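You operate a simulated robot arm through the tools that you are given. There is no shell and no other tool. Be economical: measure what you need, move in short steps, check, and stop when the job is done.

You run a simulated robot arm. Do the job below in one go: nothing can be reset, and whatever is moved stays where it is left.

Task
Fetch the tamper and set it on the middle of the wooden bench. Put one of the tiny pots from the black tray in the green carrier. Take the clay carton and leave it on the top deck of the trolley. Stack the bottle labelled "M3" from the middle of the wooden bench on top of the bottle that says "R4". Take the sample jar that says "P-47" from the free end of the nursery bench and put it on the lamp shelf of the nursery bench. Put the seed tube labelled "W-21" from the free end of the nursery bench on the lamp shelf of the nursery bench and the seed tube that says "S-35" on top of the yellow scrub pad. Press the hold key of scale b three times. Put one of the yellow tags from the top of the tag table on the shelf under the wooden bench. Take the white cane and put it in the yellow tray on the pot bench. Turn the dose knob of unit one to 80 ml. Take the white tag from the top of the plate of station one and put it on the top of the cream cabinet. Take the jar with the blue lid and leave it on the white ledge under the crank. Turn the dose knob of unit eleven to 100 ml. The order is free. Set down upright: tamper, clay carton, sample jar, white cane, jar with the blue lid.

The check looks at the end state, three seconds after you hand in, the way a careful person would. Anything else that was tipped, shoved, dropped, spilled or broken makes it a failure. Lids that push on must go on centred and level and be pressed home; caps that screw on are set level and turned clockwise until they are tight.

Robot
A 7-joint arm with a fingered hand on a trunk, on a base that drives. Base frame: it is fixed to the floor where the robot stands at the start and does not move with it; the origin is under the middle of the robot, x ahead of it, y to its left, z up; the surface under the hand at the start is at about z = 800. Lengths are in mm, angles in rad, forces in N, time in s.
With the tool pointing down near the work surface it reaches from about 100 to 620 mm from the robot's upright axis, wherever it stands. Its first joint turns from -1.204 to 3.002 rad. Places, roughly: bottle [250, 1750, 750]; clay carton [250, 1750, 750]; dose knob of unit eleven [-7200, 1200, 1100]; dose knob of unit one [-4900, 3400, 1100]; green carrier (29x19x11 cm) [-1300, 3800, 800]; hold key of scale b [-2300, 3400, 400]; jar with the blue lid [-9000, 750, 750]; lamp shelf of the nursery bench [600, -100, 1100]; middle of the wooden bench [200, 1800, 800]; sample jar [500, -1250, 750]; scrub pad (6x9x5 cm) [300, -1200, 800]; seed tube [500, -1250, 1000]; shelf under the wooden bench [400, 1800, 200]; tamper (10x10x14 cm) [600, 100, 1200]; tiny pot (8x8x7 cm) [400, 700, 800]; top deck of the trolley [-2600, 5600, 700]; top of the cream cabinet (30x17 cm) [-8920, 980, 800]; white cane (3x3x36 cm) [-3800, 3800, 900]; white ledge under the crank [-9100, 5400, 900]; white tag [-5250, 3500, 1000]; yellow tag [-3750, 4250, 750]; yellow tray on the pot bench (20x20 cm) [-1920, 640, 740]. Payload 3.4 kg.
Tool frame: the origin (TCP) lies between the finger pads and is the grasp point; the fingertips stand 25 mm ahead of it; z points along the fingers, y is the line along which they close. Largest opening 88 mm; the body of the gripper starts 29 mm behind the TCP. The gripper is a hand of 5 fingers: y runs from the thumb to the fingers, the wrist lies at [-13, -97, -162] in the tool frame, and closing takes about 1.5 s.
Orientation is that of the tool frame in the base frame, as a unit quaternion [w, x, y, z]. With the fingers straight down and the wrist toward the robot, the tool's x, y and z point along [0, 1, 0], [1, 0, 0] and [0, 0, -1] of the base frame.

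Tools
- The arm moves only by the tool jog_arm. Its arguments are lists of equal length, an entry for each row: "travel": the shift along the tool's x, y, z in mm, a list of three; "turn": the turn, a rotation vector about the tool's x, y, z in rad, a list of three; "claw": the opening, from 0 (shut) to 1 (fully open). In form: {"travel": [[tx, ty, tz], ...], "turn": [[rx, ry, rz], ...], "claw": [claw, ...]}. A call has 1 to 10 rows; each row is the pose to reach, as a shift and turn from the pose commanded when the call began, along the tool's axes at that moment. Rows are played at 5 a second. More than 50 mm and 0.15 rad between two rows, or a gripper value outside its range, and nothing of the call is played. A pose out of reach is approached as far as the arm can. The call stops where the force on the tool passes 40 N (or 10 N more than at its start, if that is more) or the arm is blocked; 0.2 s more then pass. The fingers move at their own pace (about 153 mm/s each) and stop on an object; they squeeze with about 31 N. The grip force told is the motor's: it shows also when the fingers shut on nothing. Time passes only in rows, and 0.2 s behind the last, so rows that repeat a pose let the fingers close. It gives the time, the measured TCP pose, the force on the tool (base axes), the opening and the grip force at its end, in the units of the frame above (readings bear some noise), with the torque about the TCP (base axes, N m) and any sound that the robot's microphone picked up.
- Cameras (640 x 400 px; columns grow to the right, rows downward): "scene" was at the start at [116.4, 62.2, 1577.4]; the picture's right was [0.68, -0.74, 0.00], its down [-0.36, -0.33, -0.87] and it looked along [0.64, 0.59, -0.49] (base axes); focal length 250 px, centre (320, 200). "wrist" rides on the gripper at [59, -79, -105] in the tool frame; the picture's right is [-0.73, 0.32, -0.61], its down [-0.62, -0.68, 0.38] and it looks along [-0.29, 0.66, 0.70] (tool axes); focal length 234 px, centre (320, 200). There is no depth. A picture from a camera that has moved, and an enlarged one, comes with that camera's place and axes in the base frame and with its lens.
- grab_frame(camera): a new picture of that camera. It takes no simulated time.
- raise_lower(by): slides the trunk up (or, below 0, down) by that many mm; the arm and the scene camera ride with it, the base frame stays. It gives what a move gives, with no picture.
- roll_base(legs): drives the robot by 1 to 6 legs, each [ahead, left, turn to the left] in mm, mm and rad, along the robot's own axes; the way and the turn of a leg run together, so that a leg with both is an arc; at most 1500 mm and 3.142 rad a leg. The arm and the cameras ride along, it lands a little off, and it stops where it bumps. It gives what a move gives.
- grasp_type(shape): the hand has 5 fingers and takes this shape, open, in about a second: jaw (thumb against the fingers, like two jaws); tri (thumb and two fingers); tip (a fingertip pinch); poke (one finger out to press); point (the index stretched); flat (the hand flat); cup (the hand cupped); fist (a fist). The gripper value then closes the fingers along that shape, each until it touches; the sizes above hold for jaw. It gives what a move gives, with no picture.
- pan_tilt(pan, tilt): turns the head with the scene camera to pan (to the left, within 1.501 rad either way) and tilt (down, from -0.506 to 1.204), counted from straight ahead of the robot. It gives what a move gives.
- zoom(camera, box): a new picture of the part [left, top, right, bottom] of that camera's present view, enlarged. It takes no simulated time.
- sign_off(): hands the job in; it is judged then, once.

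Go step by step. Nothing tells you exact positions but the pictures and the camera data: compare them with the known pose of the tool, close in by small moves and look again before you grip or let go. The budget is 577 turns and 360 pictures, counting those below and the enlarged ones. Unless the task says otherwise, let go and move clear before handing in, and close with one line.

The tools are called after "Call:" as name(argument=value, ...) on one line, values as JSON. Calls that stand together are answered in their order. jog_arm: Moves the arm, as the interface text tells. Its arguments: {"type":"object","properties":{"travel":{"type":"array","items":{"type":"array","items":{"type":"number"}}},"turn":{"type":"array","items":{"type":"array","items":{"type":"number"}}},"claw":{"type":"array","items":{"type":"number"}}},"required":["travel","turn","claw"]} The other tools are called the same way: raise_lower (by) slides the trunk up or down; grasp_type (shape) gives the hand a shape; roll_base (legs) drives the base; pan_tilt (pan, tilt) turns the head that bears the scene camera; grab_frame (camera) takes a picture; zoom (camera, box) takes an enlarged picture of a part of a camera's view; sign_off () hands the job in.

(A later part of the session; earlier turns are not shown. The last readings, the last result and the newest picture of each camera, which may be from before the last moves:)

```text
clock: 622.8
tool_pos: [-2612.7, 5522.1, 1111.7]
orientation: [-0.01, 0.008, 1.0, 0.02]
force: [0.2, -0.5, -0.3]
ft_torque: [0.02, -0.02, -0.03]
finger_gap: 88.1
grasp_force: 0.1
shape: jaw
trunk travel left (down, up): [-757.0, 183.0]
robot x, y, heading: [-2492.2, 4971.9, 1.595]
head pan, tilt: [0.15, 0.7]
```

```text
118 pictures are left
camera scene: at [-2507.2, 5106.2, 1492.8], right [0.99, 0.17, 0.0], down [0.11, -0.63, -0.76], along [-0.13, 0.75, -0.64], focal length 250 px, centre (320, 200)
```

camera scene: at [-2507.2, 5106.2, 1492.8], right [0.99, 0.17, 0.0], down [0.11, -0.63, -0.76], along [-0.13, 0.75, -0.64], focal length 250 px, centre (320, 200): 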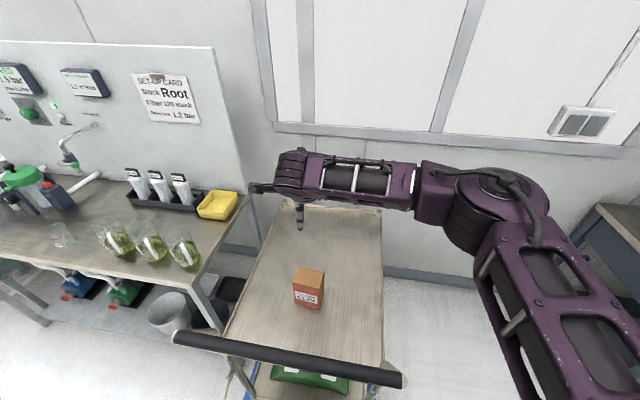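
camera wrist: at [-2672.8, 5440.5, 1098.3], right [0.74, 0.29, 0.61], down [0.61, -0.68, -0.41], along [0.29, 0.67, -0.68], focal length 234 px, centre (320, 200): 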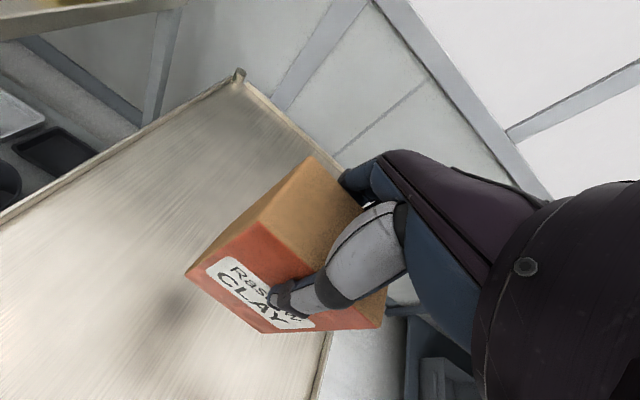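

Carton placed. Next the row of stations (unit one, station one). Level and retract the hand, then drive west.

Call:
jog_arm(travel=[[3, -40, -20], [6, -80, -40], [9, -120, -60], [12, -150, -80]], turn=[[0.01, -0.005, -0.004], [0.02, -0.01, -0.008], [0.03, -0.015, -0.012], [0.04, -0.02, -0.016]], claw=[1, 1, 1, 1])

Call:
roll_base(legs=[[-200, 0, 0], [0, 0, 1.55], [1200, 0, 0]])

Call:
pan_tilt(pan=0.35, tilt=0.3)

Call:
grab_frame(camera="scene")

```text
clock: 623.8
tool_pos: [-2627.5, 5368.2, 1184.2]
orientation: [0.001, 0.0, 1.0, 0.002]
force: [-1.3, 0.1, 0.1]
ft_torque: [0.0, 0.05, 0.04]
finger_gap: 87.7
grasp_force: 0.1
shape: jaw
trunk travel left (down, up): [-757.0, 183.0]
robot x, y, heading: [-2490.9, 4973.6, 1.592]
head pan, tilt: [0.15, 0.7]
```

```text
clock: 635.0
tool_pos: [-4114.8, 4637.9, 1183.3]
orientation: [0.0, -0.701, 0.714, 0.001]
force: [-0.2, -0.1, 0.4]
ft_torque: [0.0, 0.02, -0.02]
finger_gap: 87.6
grasp_force: 0.1
shape: jaw
trunk travel left (down, up): [-757.0, 183.0]
robot x, y, heading: [-3712.8, 4770.2, -3.134]
head pan, tilt: [0.15, 0.7]
```

```text
clock: 635.8
tool_pos: [-4114.4, 4638.8, 1182.1]
orientation: [0.001, -0.701, 0.713, -0.001]
force: [0.7, 0.2, -0.7]
ft_torque: [-0.02, -0.04, -0.02]
finger_gap: 87.8
grasp_force: 0.1
shape: jaw
trunk travel left (down, up): [-757.0, 183.0]
robot x, y, heading: [-3716.1, 4773.5, -3.137]
head pan, tilt: [0.351, 0.3]
```

```text
117 pictures are left
camera scene: at [-3851.9, 4737.9, 1528.9], right [-0.35, 0.94, 0.0], down [0.28, 0.1, -0.96], along [-0.89, -0.33, -0.3], focal length 250 px, centre (320, 200)
```

scene: 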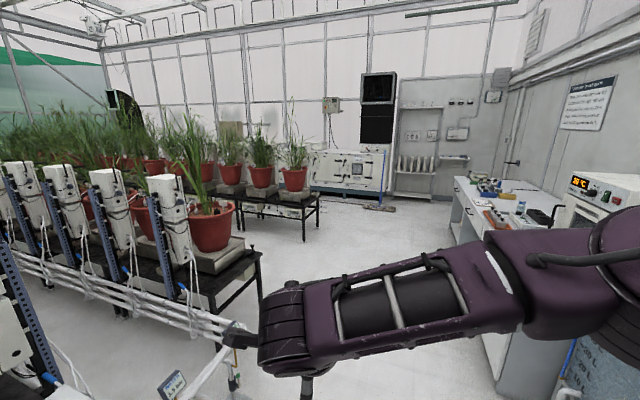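

Call:
zoom(camera="scene", box=[80, 140, 280, 330])

```text
2.11 times, centred on (180, 235) of scene
camera zoom: at [-3851.9, 4737.9, 1528.9], right [-0.35, 0.94, 0.0], down [0.28, 0.1, -0.96], along [-0.89, -0.33, -0.3], focal length 527 px, centre (615, 126)
```

zoom: 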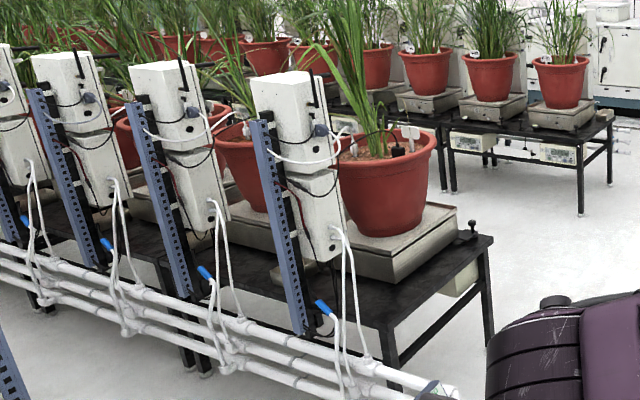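

Call:
roll_base(legs=[[700, 250, 0], [0, 0, 1.2]])

Call:
pan_tilt(pan=0.1, tilt=0.4)

Call:
grab_frame(camera="scene")

```text
clock: 642.9
tool_pos: [-4434.7, 4093.1, 1183.8]
orientation: [0.0, 0.981, -0.194, 0.0]
force: [-0.1, 0.2, -0.8]
ft_torque: [0.01, -0.02, 0.03]
finger_gap: 88.1
grasp_force: 0.1
shape: jaw
trunk travel left (down, up): [-757.0, 183.0]
robot x, y, heading: [-4409.9, 4511.4, -1.941]
head pan, tilt: [0.351, 0.3]
```

```text
clock: 643.6
tool_pos: [-4435.1, 4094.6, 1184.1]
orientation: [0.001, 0.981, -0.194, -0.001]
force: [0.3, -0.1, -0.5]
ft_torque: [-0.01, -0.02, 0.02]
finger_gap: 87.8
grasp_force: 0.0
shape: jaw
trunk travel left (down, up): [-757.0, 183.0]
robot x, y, heading: [-4411.3, 4518.0, -1.936]
head pan, tilt: [0.099, 0.4]
```

```text
115 pictures are left
camera scene: at [-4453.5, 4379.5, 1519.7], right [-0.96, 0.26, 0.0], down [0.1, 0.38, -0.92], along [-0.24, -0.89, -0.39], focal length 250 px, centre (320, 200)
```

scene: 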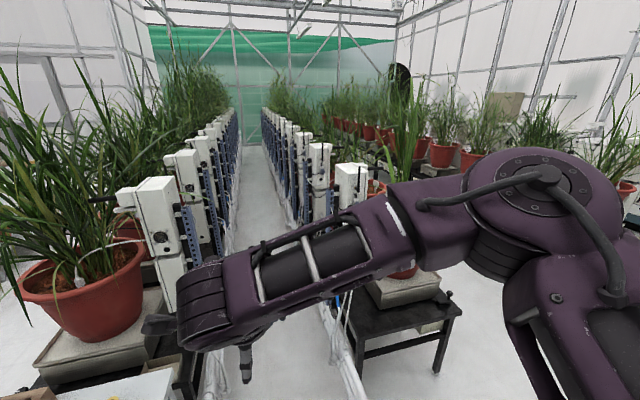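

Call:
zoom(camera="scene", box=[290, 130, 450, 290])

```text
2.50 times, centred on (370, 210) of scene
camera zoom: at [-4453.5, 4379.5, 1519.7], right [-0.96, 0.26, 0.0], down [0.1, 0.38, -0.92], along [-0.24, -0.89, -0.39], focal length 626 px, centre (195, 175)
```

zoom: 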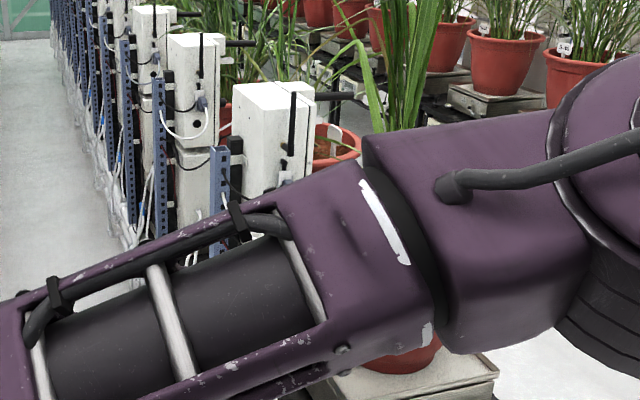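

Call:
roll_base(legs=[[0, 0, 0.37], [0, -850, 0]])

Call:
pan_tilt(pan=0.35, tilt=0.45)

Call:
grab_frame(camera="scene")

```text
clock: 649.2
tool_pos: [-5113.9, 4111.1, 1182.0]
orientation: [0.0, 1.0, -0.017, 0.0]
force: [0.9, 0.1, -0.3]
ft_torque: [0.02, 0.03, -0.01]
finger_gap: 87.9
grasp_force: 0.1
shape: jaw
trunk travel left (down, up): [-757.0, 183.0]
robot x, y, heading: [-5237.0, 4517.1, -1.583]
head pan, tilt: [0.099, 0.4]
```

```text
clock: 650.0
tool_pos: [-5113.2, 4111.9, 1183.7]
orientation: [0.0, 1.0, -0.017, -0.001]
force: [0.7, 1.2, 0.9]
ft_torque: [0.01, 0.0, -0.01]
finger_gap: 87.9
grasp_force: 0.0
shape: jaw
trunk travel left (down, up): [-757.0, 183.0]
robot x, y, heading: [-5235.0, 4516.5, -1.582]
head pan, tilt: [0.351, 0.45]
```

```text
113 pictures are left
camera scene: at [-5208.9, 4378.7, 1515.0], right [-0.94, -0.33, 0.0], down [-0.14, 0.41, -0.9], along [0.3, -0.85, -0.44], focal length 250 px, centre (320, 200)
```

scene: 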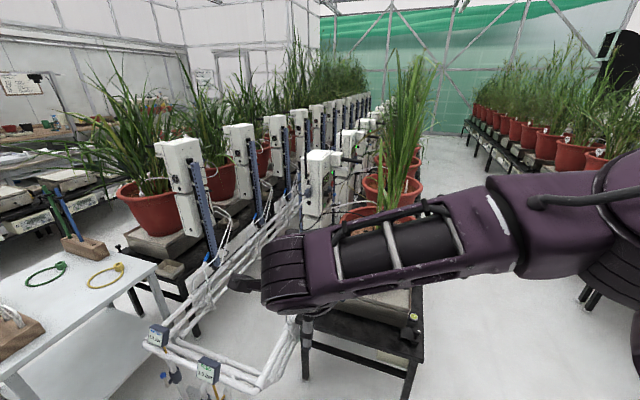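

Call:
zoom(camera="scene", box=[260, 130, 400, 250])

Call:
grab_frame(camera="wrist")

```text
3.33 times, centred on (330, 190) of scene
camera zoom: at [-5208.9, 4378.7, 1515.0], right [-0.94, -0.33, 0.0], down [-0.14, 0.41, -0.9], along [0.3, -0.85, -0.44], focal length 834 px, centre (287, 233)
```

zoom: 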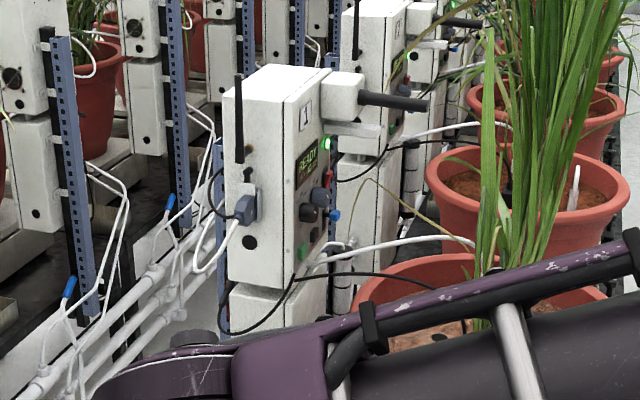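

```text
111 pictures are left
camera wrist: at [-5053.3, 4188.8, 1289.0], right [-0.74, -0.3, 0.61], down [-0.6, 0.7, -0.38], along [-0.31, -0.65, -0.7], focal length 234 px, centre (320, 200)
```

wrist: 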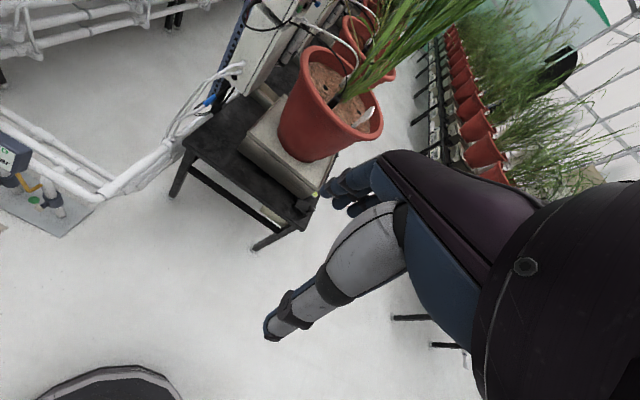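

Unit 1's face (READY display, knobs) faces -x. Zoom in tightly to identify the dose knob and its scale.

Call:
zoom(camera="scene", box=[312, 158, 348, 208])

```text
8.00 times, centred on (330, 183) of scene
camera zoom: at [-5208.9, 4378.7, 1515.0], right [-0.94, -0.33, 0.0], down [-0.14, 0.41, -0.9], along [0.3, -0.85, -0.44], focal length 2003 px, centre (240, 336)
```

zoom: 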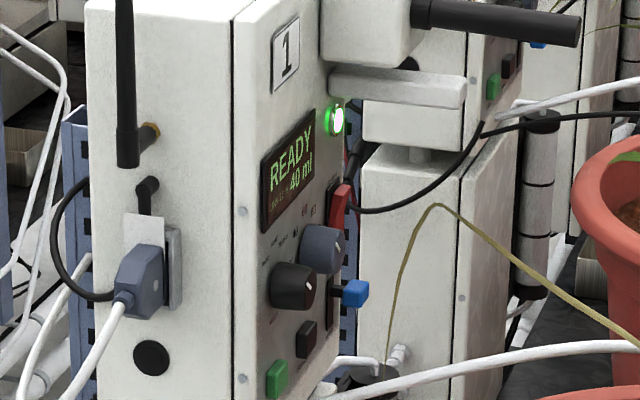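

Call:
raise_lower(by=180)

Call:
roll_base(legs=[[400, -60, 0.012]])

Call:
pan_tilt(pan=0.5, tilt=0.8)

Call:
grab_frame(camera="scene")

```text
clock: 652.0
tool_pos: [-5114.2, 4111.5, 1362.7]
orientation: [0.0, 1.0, -0.018, -0.001]
force: [0.0, -0.5, -0.4]
ft_torque: [0.02, -0.04, 0.0]
finger_gap: 87.8
grasp_force: 0.1
shape: jaw
trunk travel left (down, up): [-937.0, 3.0]
robot x, y, heading: [-5234.8, 4514.2, -1.58]
head pan, tilt: [0.351, 0.45]
```

```text
clock: 654.5
tool_pos: [-5175.4, 3706.5, 1363.5]
orientation: [0.001, 1.0, -0.015, -0.001]
force: [0.5, -0.2, -0.1]
ft_torque: [-0.02, 0.01, 0.02]
finger_gap: 88.0
grasp_force: 0.0
shape: jaw
trunk travel left (down, up): [-937.0, 3.0]
robot x, y, heading: [-5304.6, 4105.1, -1.575]
head pan, tilt: [0.351, 0.45]
```

```text
clock: 655.3
tool_pos: [-5174.6, 3706.3, 1363.4]
orientation: [0.0, 1.0, -0.015, 0.0]
force: [0.4, 0.5, 0.0]
ft_torque: [-0.02, 0.01, -0.02]
finger_gap: 87.9
grasp_force: 0.1
shape: jaw
trunk travel left (down, up): [-937.0, 3.0]
robot x, y, heading: [-5304.0, 4108.5, -1.576]
head pan, tilt: [0.499, 0.799]
```

```text
109 pictures are left
camera scene: at [-5263.9, 3987.5, 1664.6], right [-0.88, -0.47, 0.0], down [-0.34, 0.63, -0.7], along [0.33, -0.61, -0.72], focal length 250 px, centre (320, 200)
```

scene: 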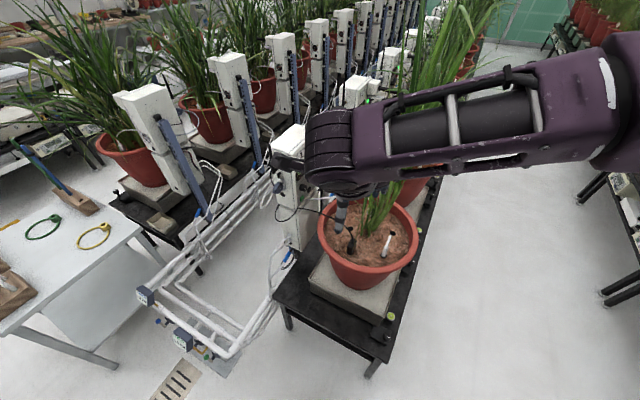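

Call:
jog_arm(travel=[[-30, -30, 0], [-60, -55, 0], [-90, -75, 0]], turn=[[0, 0, 0], [0, 0, 0], [0, 0, 0]], claw=[1, 1, 1])

Call:
pan_tilt(pan=0.75, tilt=0.75)

Call:
zoom(camera="scene", box=[300, 80, 460, 200])

```text
clock: 656.1
tool_pos: [-5262.4, 3785.1, 1365.8]
orientation: [0.0, 1.0, -0.015, 0.0]
force: [-0.1, 0.3, -0.6]
ft_torque: [0.01, 0.01, 0.03]
finger_gap: 87.7
grasp_force: 0.0
shape: jaw
trunk travel left (down, up): [-937.0, 3.0]
robot x, y, heading: [-5301.5, 4110.6, -1.575]
head pan, tilt: [0.499, 0.799]
```

```text
clock: 656.9
tool_pos: [-5259.2, 3784.6, 1365.9]
orientation: [0.0, 1.0, -0.015, -0.001]
force: [0.3, 0.2, -0.4]
ft_torque: [0.03, 0.0, 0.01]
finger_gap: 88.1
grasp_force: 0.1
shape: jaw
trunk travel left (down, up): [-937.0, 3.0]
robot x, y, heading: [-5297.8, 4108.1, -1.574]
head pan, tilt: [0.75, 0.75]
```

```text
3.33 times, centred on (380, 140) of scene
camera zoom: at [-5245.8, 3998.3, 1668.6], right [-0.74, -0.68, 0.0], down [-0.46, 0.5, -0.73], along [0.5, -0.54, -0.68], focal length 834 px, centre (120, 400)
```

zoom: 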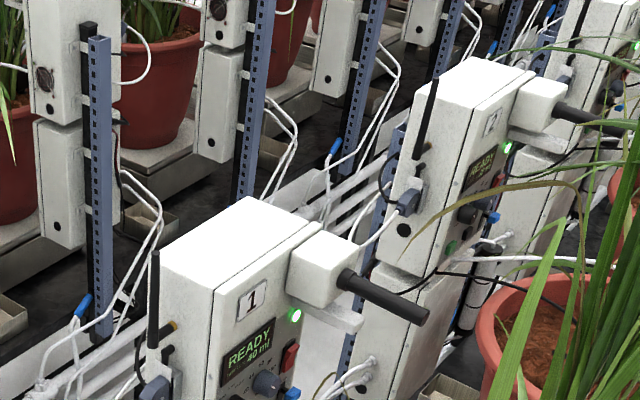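

Call:
zoom(camera="scene", box=[345, 170, 395, 220])

```text
8.00 times, centred on (370, 195) of scene
camera zoom: at [-5245.8, 3998.3, 1668.6], right [-0.74, -0.68, 0.0], down [-0.46, 0.5, -0.73], along [0.5, -0.54, -0.68], focal length 2003 px, centre (-80, 240)
```

zoom: 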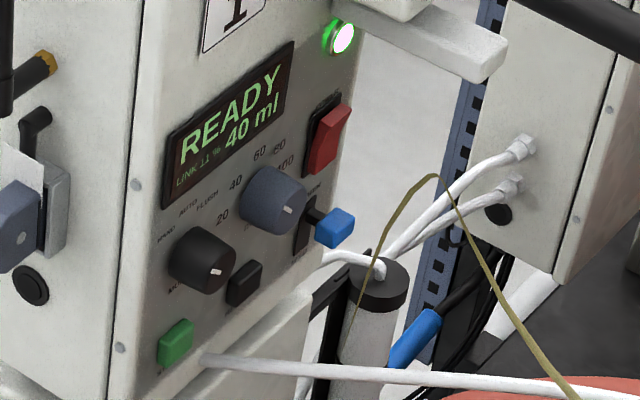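

The grey knob (scale 20–100) is the dose knob, front centre ≈[-4911, 3393, 1066], display shows 40 ml. I'll try the fingertip pinch shape and check its geometry.

Call:
grasp_type(shape="tip")

Call:
zoom(camera="wrist", box=[220, 120, 460, 360])

```text
clock: 657.8
tool_pos: [-5260.3, 3784.4, 1364.1]
orientation: [0.0, 1.0, -0.015, -0.001]
force: [0.0, -0.2, 0.6]
ft_torque: [0.02, 0.01, -0.02]
finger_gap: 88.0
grasp_force: 0.1
shape: tip
trunk travel left (down, up): [-937.0, 3.0]
robot x, y, heading: [-5303.4, 4104.8, -1.575]
head pan, tilt: [0.75, 0.75]
```

```text
1.67 times, centred on (340, 240) of wrist
camera zoom: at [-5200.0, 3861.6, 1470.9], right [-0.73, -0.3, 0.61], down [-0.6, 0.7, -0.38], along [-0.31, -0.65, -0.7], focal length 390 px, centre (287, 133)
```

zoom: 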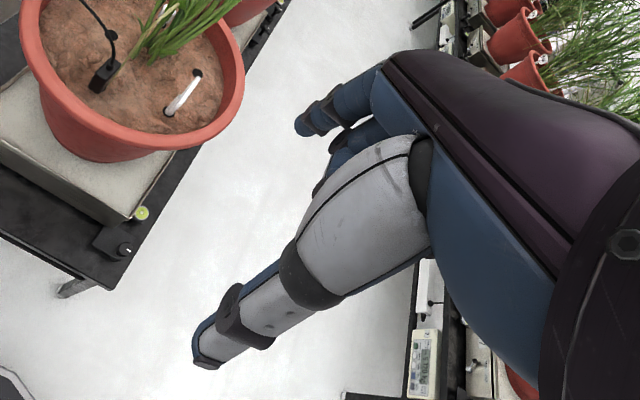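

Call:
roll_base(legs=[[100, 270, 0]])

Call:
jog_arm(travel=[[0, 10, 0], [0, 20, 0], [0, 30, 0], [0, 40, 0], [0, 50, 0], [0, 50, 0], [0, 50, 0]], turn=[[-0.112, 0.068, -0.029], [-0.224, 0.135, -0.057], [-0.336, 0.203, -0.086], [-0.447, 0.27, -0.114], [-0.559, 0.338, -0.143], [-0.671, 0.405, -0.171], [-0.783, 0.473, -0.2]], claw=[1, 1, 1, 1, 1, 1, 1])

Call:
pan_tilt(pan=0.3, tilt=0.75)

Call:
grab_frame(camera="scene")

```text
clock: 659.8
tool_pos: [-4983.0, 3685.4, 1365.7]
orientation: [0.0, 1.0, -0.01, 0.0]
force: [-0.1, 0.3, 0.4]
ft_torque: [-0.02, 0.02, 0.0]
finger_gap: 87.8
grasp_force: 0.2
shape: tip
trunk travel left (down, up): [-937.0, 3.0]
robot x, y, heading: [-5025.3, 4006.8, -1.569]
head pan, tilt: [0.75, 0.75]
```

```text
clock: 661.4
tool_pos: [-4985.7, 3568.2, 1428.1]
orientation: [0.369, 0.898, 0.091, 0.223]
force: [0.1, 0.4, -0.2]
ft_torque: [-0.01, -0.01, -0.01]
finger_gap: 87.9
grasp_force: 0.0
shape: tip
out of reach, approached as far as the arm can: row 2, 3, 4, 5, 6, 7
trunk travel left (down, up): [-937.0, 3.0]
robot x, y, heading: [-5024.7, 4010.7, -1.57]
head pan, tilt: [0.75, 0.75]
```

```text
clock: 662.3
tool_pos: [-4979.3, 3570.2, 1428.3]
orientation: [0.367, 0.899, 0.092, 0.221]
force: [0.3, -0.2, -0.1]
ft_torque: [0.0, 0.01, 0.0]
finger_gap: 88.1
grasp_force: 0.0
shape: tip
trunk travel left (down, up): [-937.0, 3.0]
robot x, y, heading: [-5024.8, 4007.0, -1.571]
head pan, tilt: [0.3, 0.75]
```

```text
105 pictures are left
camera scene: at [-4999.0, 3880.4, 1668.6], right [-0.95, -0.3, 0.0], down [-0.2, 0.65, -0.73], along [0.22, -0.7, -0.68], focal length 250 px, centre (320, 200)
```

scene: 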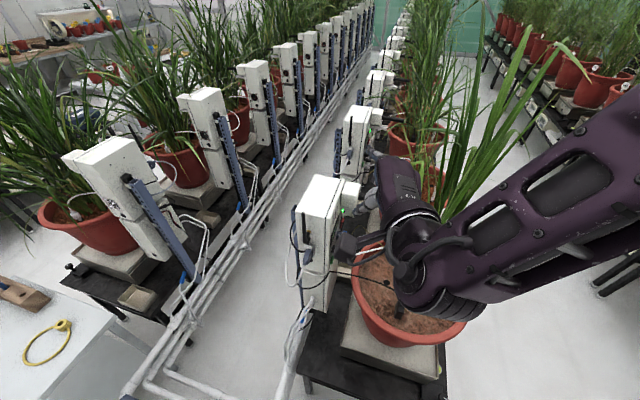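

Call:
roll_base(legs=[[95, 0, 0]])

Call:
raise_lower(by=-320)

Call:
pan_tilt(pan=0.4, tilt=0.7)

Call:
grab_frame(camera="scene")

Call:
grab_frame(camera="wrist")

```text
clock: 663.4
tool_pos: [-4982.3, 3480.5, 1428.5]
orientation: [0.368, 0.899, 0.091, 0.22]
force: [0.4, -0.1, 0.3]
ft_torque: [-0.01, -0.03, 0.01]
finger_gap: 88.0
grasp_force: 0.0
shape: tip
trunk travel left (down, up): [-937.0, 3.0]
robot x, y, heading: [-5027.8, 3917.8, -1.572]
head pan, tilt: [0.3, 0.75]
```

```text
clock: 666.6
tool_pos: [-4983.1, 3478.3, 1108.2]
orientation: [0.369, 0.898, 0.093, 0.221]
force: [0.6, 0.8, -0.5]
ft_torque: [0.0, -0.03, 0.0]
finger_gap: 88.0
grasp_force: 0.0
shape: tip
trunk travel left (down, up): [-617.0, 323.0]
robot x, y, heading: [-5028.9, 3917.8, -1.564]
head pan, tilt: [0.3, 0.75]
```

```text
clock: 667.3
tool_pos: [-4983.9, 3478.6, 1107.6]
orientation: [0.368, 0.899, 0.092, 0.221]
force: [0.0, -0.1, 0.5]
ft_torque: [0.02, 0.0, -0.02]
finger_gap: 87.8
grasp_force: 0.0
shape: tip
trunk travel left (down, up): [-617.0, 323.0]
robot x, y, heading: [-5027.3, 3921.6, -1.567]
head pan, tilt: [0.4, 0.7]
```

```text
104 pictures are left
camera scene: at [-4994.3, 3790.3, 1352.8], right [-0.92, -0.39, 0.0], down [-0.25, 0.59, -0.76], along [0.3, -0.7, -0.64], focal length 250 px, centre (320, 200)
```

scene: 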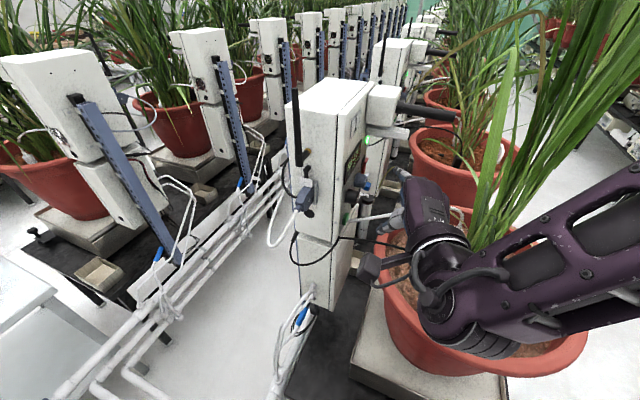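

```text
103 pictures are left
camera wrist: at [-4981.3, 3619.2, 1139.2], right [-0.92, -0.09, 0.37], down [-0.38, 0.04, -0.93], along [0.07, -0.99, -0.07], focal length 234 px, centre (320, 200)
```

wrist: 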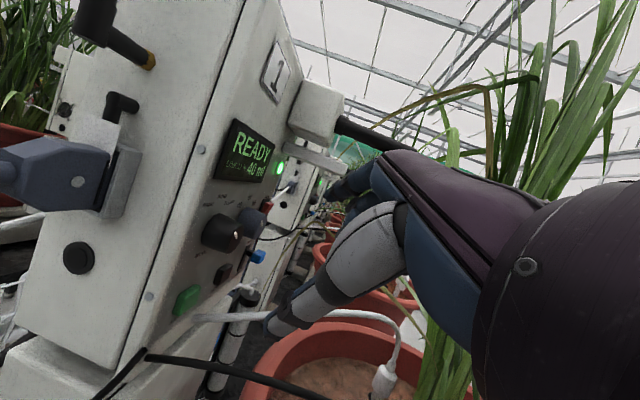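

Call:
zoom(camera="wrist", box=[180, 150, 380, 300])

```text
2.67 times, centred on (280, 225) of wrist
camera zoom: at [-4981.3, 3619.2, 1139.2], right [-0.92, -0.09, 0.37], down [-0.38, 0.04, -0.93], along [0.07, -0.99, -0.07], focal length 624 px, centre (427, 133)
```

zoom: 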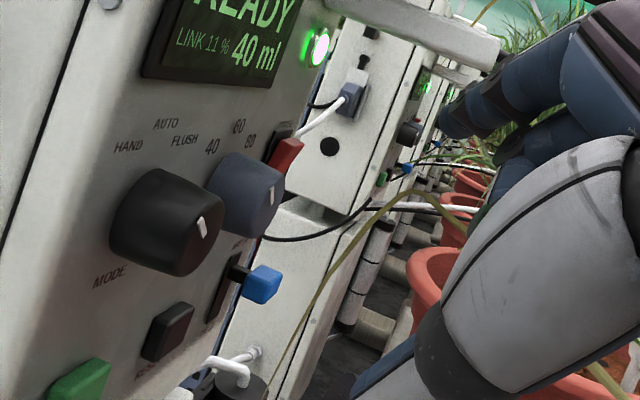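

The wrist camera sees unit 1's panel well. I'll tilt further (index above the knob) and go to a standoff in front of the grey knob.

Call:
jog_arm(travel=[[6, 5, 11], [11, 9, 22], [17, 14, 33], [22.8, 18.8, 44.8]], turn=[[-0.066, 0, -0.035], [-0.133, 0, -0.07], [-0.2, 0, -0.105], [-0.266, -0.001, -0.14]], claw=[0.7, 0.6, 0.55, 0.55])

Call:
grab_frame(camera="wrist")

```text
clock: 668.3
tool_pos: [-4936.3, 3398.4, 1143.4]
orientation: [0.491, 0.838, 0.127, 0.202]
force: [-4.3, 13.5, -11.6]
ft_torque: [-0.28, -0.19, -0.07]
finger_gap: 38.3
grasp_force: 0.1
shape: tip
out of reach, approached as far as the arm can: row 1, 2, 3, 4
trunk travel left (down, up): [-617.0, 323.0]
robot x, y, heading: [-5029.4, 3919.4, -1.575]
head pan, tilt: [0.4, 0.7]
```

```text
101 pictures are left
camera wrist: at [-4934.6, 3541.8, 1134.7], right [-0.92, 0.01, 0.39], down [-0.38, -0.22, -0.9], along [0.08, -0.98, 0.21], focal length 234 px, centre (320, 200)
```

wrist: 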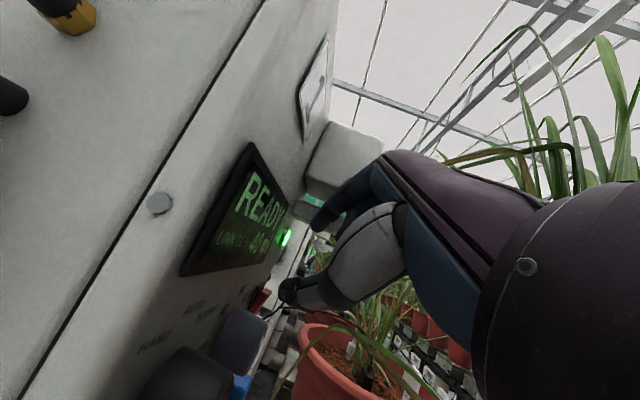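

Out of reach there and the finger touched the ledge above. Back off at once.

Call:
jog_arm(travel=[[2, -19, -25], [5, -38, -51]], turn=[[0, 0, 0], [0, 0, 0]], claw=[0.55, 0.55])

Call:
zoom(camera="wrist", box=[140, 100, 440, 340])

```text
clock: 668.9
tool_pos: [-4948.0, 3420.7, 1175.9]
orientation: [0.497, 0.833, 0.125, 0.205]
force: [-1.3, 5.1, 2.0]
ft_torque: [-0.17, -0.06, 0.04]
finger_gap: 46.8
grasp_force: 0.1
shape: tip
out of reach, approached as far as the arm can: row 1, 2
trunk travel left (down, up): [-617.0, 323.0]
robot x, y, heading: [-5027.8, 3919.7, -1.57]
head pan, tilt: [0.4, 0.7]
```

```text
1.67 times, centred on (290, 220) of wrist
camera zoom: at [-4947.4, 3564.8, 1164.1], right [-0.92, 0.02, 0.38], down [-0.38, -0.23, -0.9], along [0.07, -0.97, 0.22], focal length 390 px, centre (370, 167)
```

zoom: 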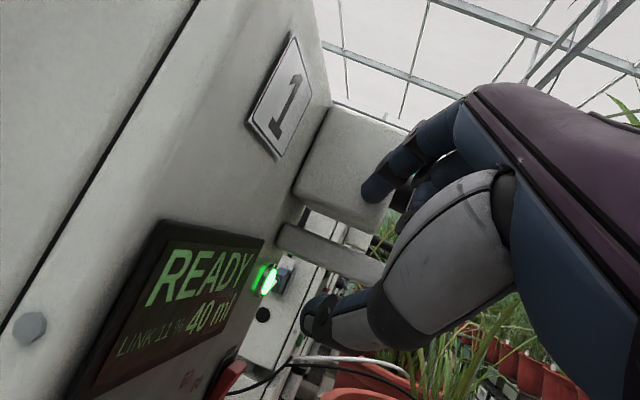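

Call:
roll_base(legs=[[-90, 0, 0]])

Call:
grab_frame(camera="scene")

```text
clock: 670.0
tool_pos: [-4947.8, 3514.9, 1173.3]
orientation: [0.494, 0.835, 0.127, 0.205]
force: [0.2, 1.5, 0.3]
ft_torque: [0.01, -0.02, 0.0]
finger_gap: 48.3
grasp_force: 0.0
shape: tip
trunk travel left (down, up): [-617.0, 323.0]
robot x, y, heading: [-5028.0, 4010.8, -1.562]
head pan, tilt: [0.4, 0.7]
```

```text
99 pictures are left
camera scene: at [-4994.1, 3884.0, 1352.9], right [-0.92, -0.39, 0.0], down [-0.25, 0.59, -0.77], along [0.3, -0.7, -0.64], focal length 250 px, centre (320, 200)
```

scene: 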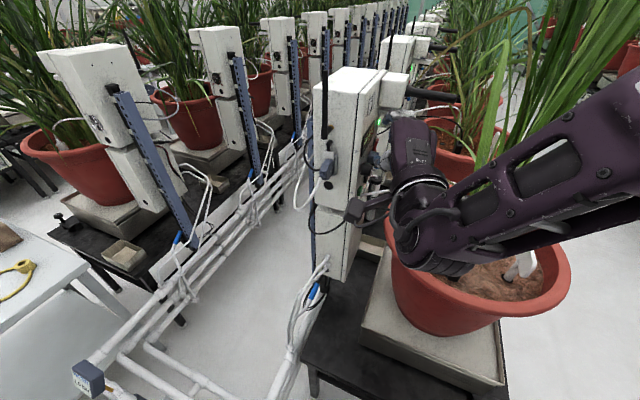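

Use trunk and base to translate in this posture: lower 94 mm, then ease forward.

Call:
raise_lower(by=-94)

Call:
roll_base(legs=[[50, 25, 0]])

Call:
grab_frame(camera="wrist")

```text
clock: 671.3
tool_pos: [-4947.1, 3514.2, 1079.5]
orientation: [0.494, 0.835, 0.126, 0.205]
force: [0.3, -0.6, 0.5]
ft_torque: [0.0, -0.05, 0.03]
finger_gap: 48.4
grasp_force: 0.1
shape: tip
trunk travel left (down, up): [-523.0, 417.0]
robot x, y, heading: [-5028.9, 4009.0, -1.565]
head pan, tilt: [0.4, 0.7]
```

```text
clock: 672.2
tool_pos: [-4921.6, 3463.1, 1077.9]
orientation: [0.493, 0.836, 0.127, 0.205]
force: [-1.0, -0.4, 0.0]
ft_torque: [0.0, -0.01, -0.01]
finger_gap: 48.4
grasp_force: 0.1
shape: tip
trunk travel left (down, up): [-523.0, 417.0]
robot x, y, heading: [-5003.8, 3960.5, -1.57]
head pan, tilt: [0.4, 0.7]
```

```text
98 pictures are left
camera wrist: at [-4919.8, 3606.3, 1067.6], right [-0.92, 0.01, 0.39], down [-0.38, -0.23, -0.9], along [0.07, -0.97, 0.21], focal length 234 px, centre (320, 200)
```

wrist: 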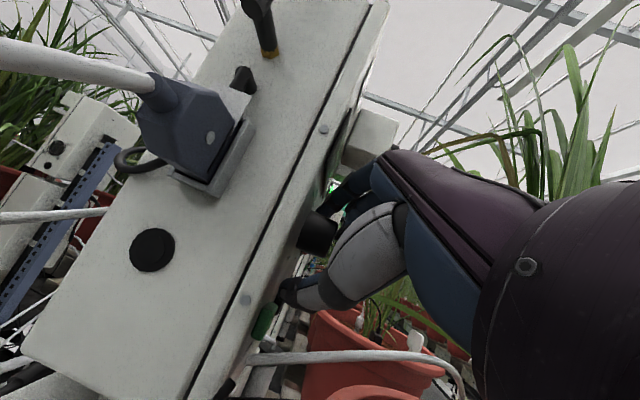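

The palm would foul the MODE knob with this approach. New plan: poke finger between the two knobs, press against the dose knob's north side and drag upward (turns it clockwise). Withdraw first.

Call:
roll_base(legs=[[-120, 0, 0]])

Call:
raise_lower(by=150)

Call:
jog_arm(travel=[[0, 0, 0], [0, 0, 0], [0, 0, 0], [0, 0, 0], [0, 0, 0], [0, 0, 0]], turn=[[0.115, 0.002, 0.06], [0.23, 0.004, 0.12], [0.346, 0.005, 0.18], [0.46, 0.007, 0.24], [0.577, 0.009, 0.3], [0.68, 0.01, 0.356]], claw=[1, 1, 1, 1, 1, 1])

Call:
grasp_type(shape="poke")

Call:
grab_frame(camera="scene")

```text
clock: 673.5
tool_pos: [-4922.4, 3584.5, 1079.8]
orientation: [0.495, 0.835, 0.126, 0.204]
force: [0.2, -0.4, 0.5]
ft_torque: [0.04, 0.03, 0.01]
finger_gap: 48.7
grasp_force: 0.1
shape: tip
trunk travel left (down, up): [-523.0, 417.0]
robot x, y, heading: [-5001.8, 4083.3, -1.568]
head pan, tilt: [0.4, 0.7]
```

```text
clock: 675.2
tool_pos: [-4923.4, 3584.2, 1228.3]
orientation: [0.494, 0.836, 0.126, 0.205]
force: [0.3, -0.1, 0.1]
ft_torque: [0.03, -0.03, 0.0]
finger_gap: 49.0
grasp_force: 0.1
shape: tip
trunk travel left (down, up): [-673.0, 267.0]
robot x, y, heading: [-5001.8, 4078.9, -1.57]
head pan, tilt: [0.4, 0.7]
```

```text
clock: 676.6
tool_pos: [-4923.1, 3583.0, 1229.2]
orientation: [0.143, 0.96, 0.041, 0.238]
force: [0.3, 0.4, 0.8]
ft_torque: [0.01, 0.0, 0.01]
finger_gap: 88.0
grasp_force: 0.1
shape: tip
trunk travel left (down, up): [-673.0, 267.0]
robot x, y, heading: [-4997.0, 4080.4, -1.569]
head pan, tilt: [0.4, 0.7]
```

```text
clock: 677.5
tool_pos: [-4922.9, 3584.2, 1228.8]
orientation: [0.146, 0.959, 0.042, 0.238]
force: [0.3, 0.3, 0.7]
ft_torque: [0.02, 0.01, -0.01]
finger_gap: 0.2
grasp_force: 0.0
shape: poke
trunk travel left (down, up): [-673.0, 267.0]
robot x, y, heading: [-5000.6, 4078.7, -1.568]
head pan, tilt: [0.4, 0.7]
```

```text
97 pictures are left
camera scene: at [-4968.6, 3953.2, 1408.8], right [-0.92, -0.39, 0.0], down [-0.25, 0.59, -0.76], along [0.3, -0.7, -0.64], focal length 250 px, centre (320, 200)
```

scene: 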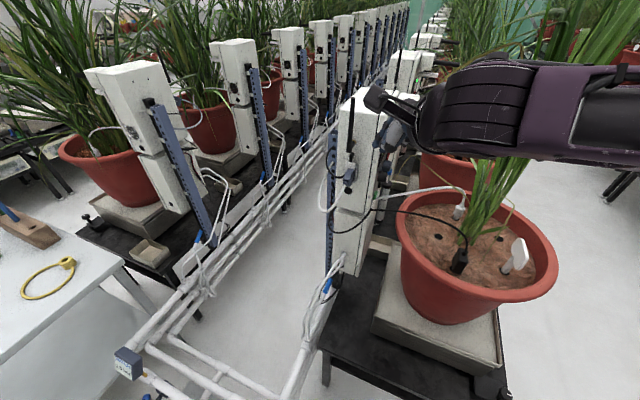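

Call:
jog_arm(travel=[[0, 0, 0], [0, 0, 0]], turn=[[0.09, 0.001, 0.047], [0.177, 0.002, 0.094]], claw=[1, 1])

Call:
roll_base(legs=[[148, 5, 0]])

Call:
grab_frame(camera="wrist")

```text
clock: 678.1
tool_pos: [-4923.8, 3582.8, 1228.6]
orientation: [0.048, 0.969, 0.018, 0.241]
force: [0.5, -0.9, 0.3]
ft_torque: [-0.01, -0.01, 0.0]
finger_gap: 0.2
grasp_force: 0.1
shape: poke
trunk travel left (down, up): [-673.0, 267.0]
robot x, y, heading: [-4999.5, 4080.4, -1.571]
head pan, tilt: [0.4, 0.7]
```

```text
clock: 679.5
tool_pos: [-4924.2, 3458.8, 1229.3]
orientation: [0.05, 0.97, 0.019, 0.239]
force: [-16.4, -2.9, -3.0]
ft_torque: [-0.05, 0.31, -0.14]
finger_gap: 0.0
grasp_force: 0.0
shape: poke
trunk travel left (down, up): [-673.0, 267.0]
robot x, y, heading: [-5004.3, 3957.4, -1.549]
head pan, tilt: [0.4, 0.7]
stopped in leg 1: the robot was blocked; the commanded pose is now the measured one
```

```text
96 pictures are left
camera wrist: at [-4922.9, 3549.2, 1341.8], right [-0.92, -0.31, 0.23], down [-0.38, 0.61, -0.7], along [0.08, -0.73, -0.68], focal length 234 px, centre (320, 200)
```

wrist: 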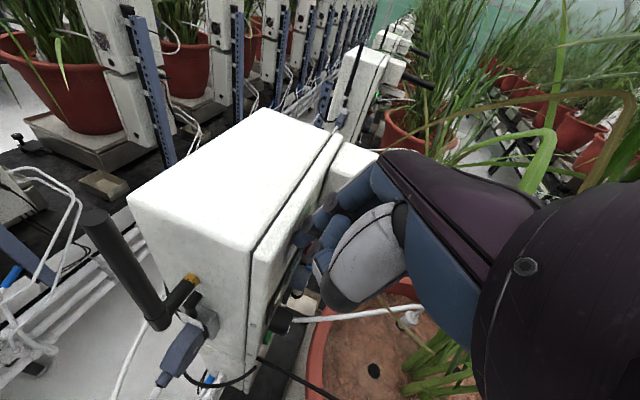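

The hand's side bumped the unit's face edge. Back away and tilt the finger more toward the face.

Call:
roll_base(legs=[[-40, -50, -0.02]])

Call:
jog_arm(travel=[[0, 0, 0], [0, 0, 0], [0, 0, 0], [0, 0, 0]], turn=[[0, 0.12, 0], [0, 0.24, 0], [0, 0.36, 0], [0, 0.45, 0]], claw=[1, 1, 1, 1])

Call:
grab_frame(camera="wrist")

```text
clock: 680.5
tool_pos: [-4977.9, 3499.7, 1229.9]
orientation: [0.05, 0.97, 0.013, 0.239]
force: [-0.1, -0.5, 0.8]
ft_torque: [0.01, 0.01, 0.03]
finger_gap: 0.0
grasp_force: 0.2
shape: poke
trunk travel left (down, up): [-673.0, 267.0]
robot x, y, heading: [-5058.5, 3998.3, -1.571]
head pan, tilt: [0.4, 0.7]
```

```text
clock: 681.5
tool_pos: [-4980.1, 3499.1, 1229.1]
orientation: [0.047, 0.891, 0.023, 0.451]
force: [-0.4, -0.3, 0.7]
ft_torque: [0.01, 0.01, 0.01]
finger_gap: 0.0
grasp_force: 0.1
shape: poke
trunk travel left (down, up): [-673.0, 267.0]
robot x, y, heading: [-5051.0, 3995.7, -1.572]
head pan, tilt: [0.4, 0.7]
```

```text
95 pictures are left
camera wrist: at [-5029.8, 3589.0, 1331.3], right [-0.92, -0.34, -0.19], down [-0.06, 0.6, -0.8], along [0.39, -0.72, -0.57], focal length 234 px, centre (320, 200)
```

wrist: 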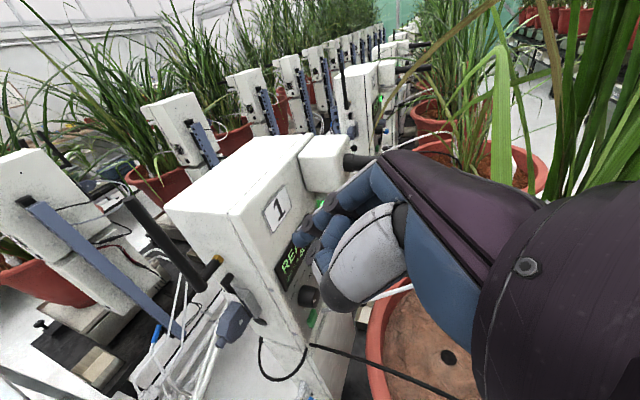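

Call:
raise_lower(by=-150)

Call:
roll_base(legs=[[66, 0, 0]])

Call:
grab_frame(camera="wrist")

```text
clock: 683.2
tool_pos: [-4979.2, 3499.5, 1079.9]
orientation: [0.046, 0.891, 0.024, 0.45]
force: [0.1, 0.5, 0.4]
ft_torque: [0.02, -0.01, -0.03]
finger_gap: 0.0
grasp_force: 0.0
shape: poke
trunk travel left (down, up): [-523.0, 417.0]
robot x, y, heading: [-5053.9, 3994.5, -1.566]
head pan, tilt: [0.4, 0.7]
```

```text
clock: 684.2
tool_pos: [-4979.0, 3432.1, 1078.5]
orientation: [0.046, 0.892, 0.022, 0.449]
force: [0.0, 0.3, -0.4]
ft_torque: [0.0, -0.02, 0.0]
finger_gap: 0.0
grasp_force: 0.0
shape: poke
trunk travel left (down, up): [-523.0, 417.0]
robot x, y, heading: [-5051.0, 3931.3, -1.571]
head pan, tilt: [0.4, 0.7]
```

```text
94 pictures are left
camera wrist: at [-5029.7, 3522.6, 1180.7], right [-0.92, -0.34, -0.19], down [-0.06, 0.6, -0.8], along [0.39, -0.72, -0.58], focal length 234 px, centre (320, 200)
```

wrist: 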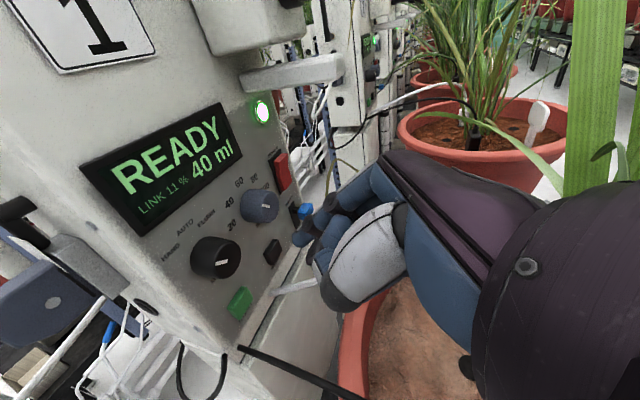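

Excellent view of the panel. Slide the finger toward the face, between the two knobs.

Call:
jog_arm(travel=[[4, 0, 10], [12, 0, 22], [20, 0, 33], [26, 0, 42]], turn=[[0, 0, 0], [0, 0, 0], [0, 0, 0], [0, 0, 0]], claw=[1, 1, 1, 1])

Call:
zoom(camera="wrist", box=[180, 120, 380, 300])

```text
clock: 685.2
tool_pos: [-4930.7, 3433.9, 1073.3]
orientation: [0.047, 0.892, 0.023, 0.449]
force: [-0.4, 1.3, -0.2]
ft_torque: [0.02, 0.01, -0.02]
finger_gap: 0.0
grasp_force: 0.0
shape: poke
trunk travel left (down, up): [-523.0, 417.0]
robot x, y, heading: [-5051.0, 3934.6, -1.571]
head pan, tilt: [0.4, 0.7]
```

```text
2.22 times, centred on (280, 210) of wrist
camera zoom: at [-4981.5, 3523.5, 1175.6], right [-0.92, -0.34, -0.19], down [-0.06, 0.6, -0.8], along [0.39, -0.72, -0.58], focal length 520 px, centre (409, 178)
```

zoom: 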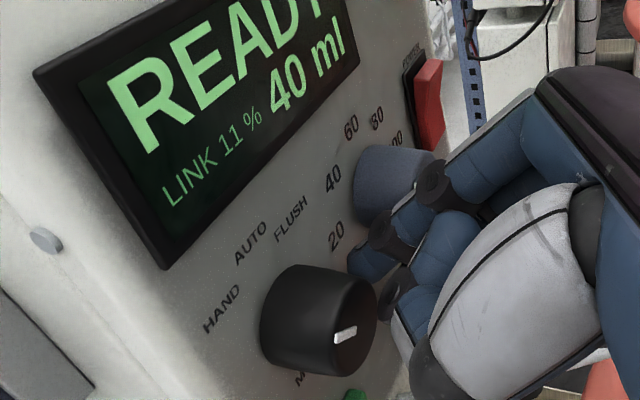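

Call:
jog_arm(travel=[[8, 0, 4], [8, 4, 4], [8, 8, 4], [8, 10, 4]], turn=[[0, 0, 0], [0, 0, 0], [0, 0, 0], [0, 0, 0]], claw=[1, 1, 1, 1])

Call:
zoom(camera="wrist", box=[180, 120, 380, 300])

```text
clock: 686.2
tool_pos: [-4926.7, 3427.3, 1082.8]
orientation: [0.048, 0.891, 0.023, 0.452]
force: [-17.3, 12.8, -2.3]
ft_torque: [0.04, 0.12, 0.0]
finger_gap: 0.2
grasp_force: 0.0
shape: poke
trunk travel left (down, up): [-523.0, 417.0]
robot x, y, heading: [-5053.1, 3929.7, -1.573]
head pan, tilt: [0.4, 0.7]
```

```text
2.22 times, centred on (280, 210) of wrist
camera zoom: at [-4977.8, 3517.5, 1184.0], right [-0.92, -0.34, -0.19], down [-0.06, 0.6, -0.8], along [0.39, -0.72, -0.57], focal length 520 px, centre (409, 178)
```

zoom: 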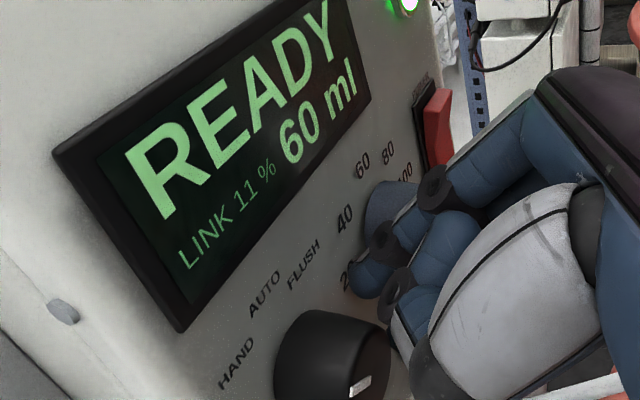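

It already moved to 60 ml. Continue dragging upward.

Call:
jog_arm(travel=[[0.6, 0, -4.2], [2.2, 0.5, -5.4], [3.8, 1, -6.6], [5.4, 1, -7.8]], turn=[[0, 0, 0], [0, 0, 0], [0, 0, 0], [0, 0, 0]], claw=[1, 1, 1, 1])

Call:
zoom(camera="wrist", box=[180, 120, 380, 300])

```text
clock: 687.2
tool_pos: [-4927.6, 3423.5, 1092.5]
orientation: [0.048, 0.891, 0.022, 0.451]
force: [-14.0, 7.3, -2.0]
ft_torque: [0.07, 0.19, -0.01]
finger_gap: 0.1
grasp_force: 0.1
shape: poke
trunk travel left (down, up): [-523.0, 417.0]
robot x, y, heading: [-5051.0, 3933.4, -1.573]
head pan, tilt: [0.4, 0.7]
```

```text
2.22 times, centred on (280, 210) of wrist
camera zoom: at [-4979.0, 3515.5, 1193.6], right [-0.92, -0.34, -0.19], down [-0.06, 0.6, -0.8], along [0.39, -0.72, -0.57], focal length 520 px, centre (409, 178)
```

zoom: 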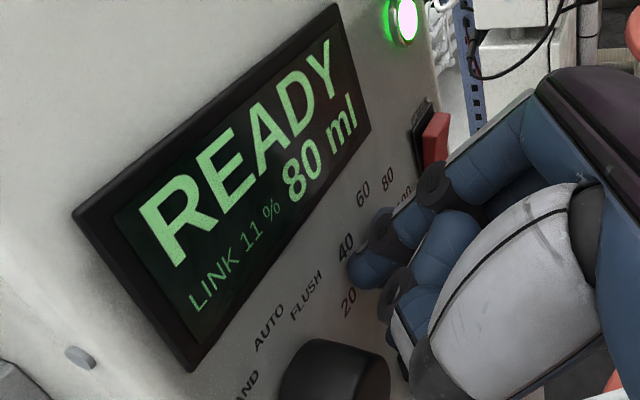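

80 ml shown. Release sideways gently and withdraw, then verify the reading and pointer.

Call:
jog_arm(travel=[[-2, -4, -2], [-10, -6, -14], [-20, -6, -28], [-32, -6, -44]], turn=[[0, 0, 0], [0, 0, 0], [0, 0, 0], [0, 0, 0]], claw=[1, 1, 1, 1])

Call:
zoom(camera="wrist", box=[140, 90, 340, 270])

```text
clock: 688.2
tool_pos: [-4980.1, 3428.7, 1088.5]
orientation: [0.046, 0.892, 0.023, 0.449]
force: [0.6, 0.4, -0.2]
ft_torque: [0.0, 0.0, -0.01]
finger_gap: 0.0
grasp_force: 0.1
shape: poke
trunk travel left (down, up): [-523.0, 417.0]
robot x, y, heading: [-5049.4, 3930.4, -1.572]
head pan, tilt: [0.4, 0.7]
```

```text
2.22 times, centred on (240, 180) of wrist
camera zoom: at [-5030.0, 3518.3, 1190.2], right [-0.92, -0.34, -0.19], down [-0.06, 0.6, -0.8], along [0.39, -0.72, -0.58], focal length 520 px, centre (498, 244)
```

zoom: 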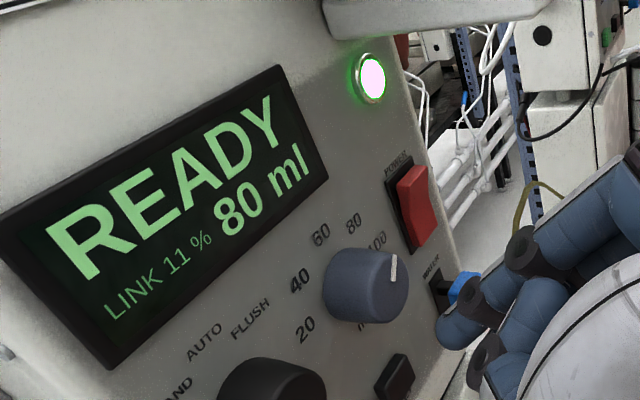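

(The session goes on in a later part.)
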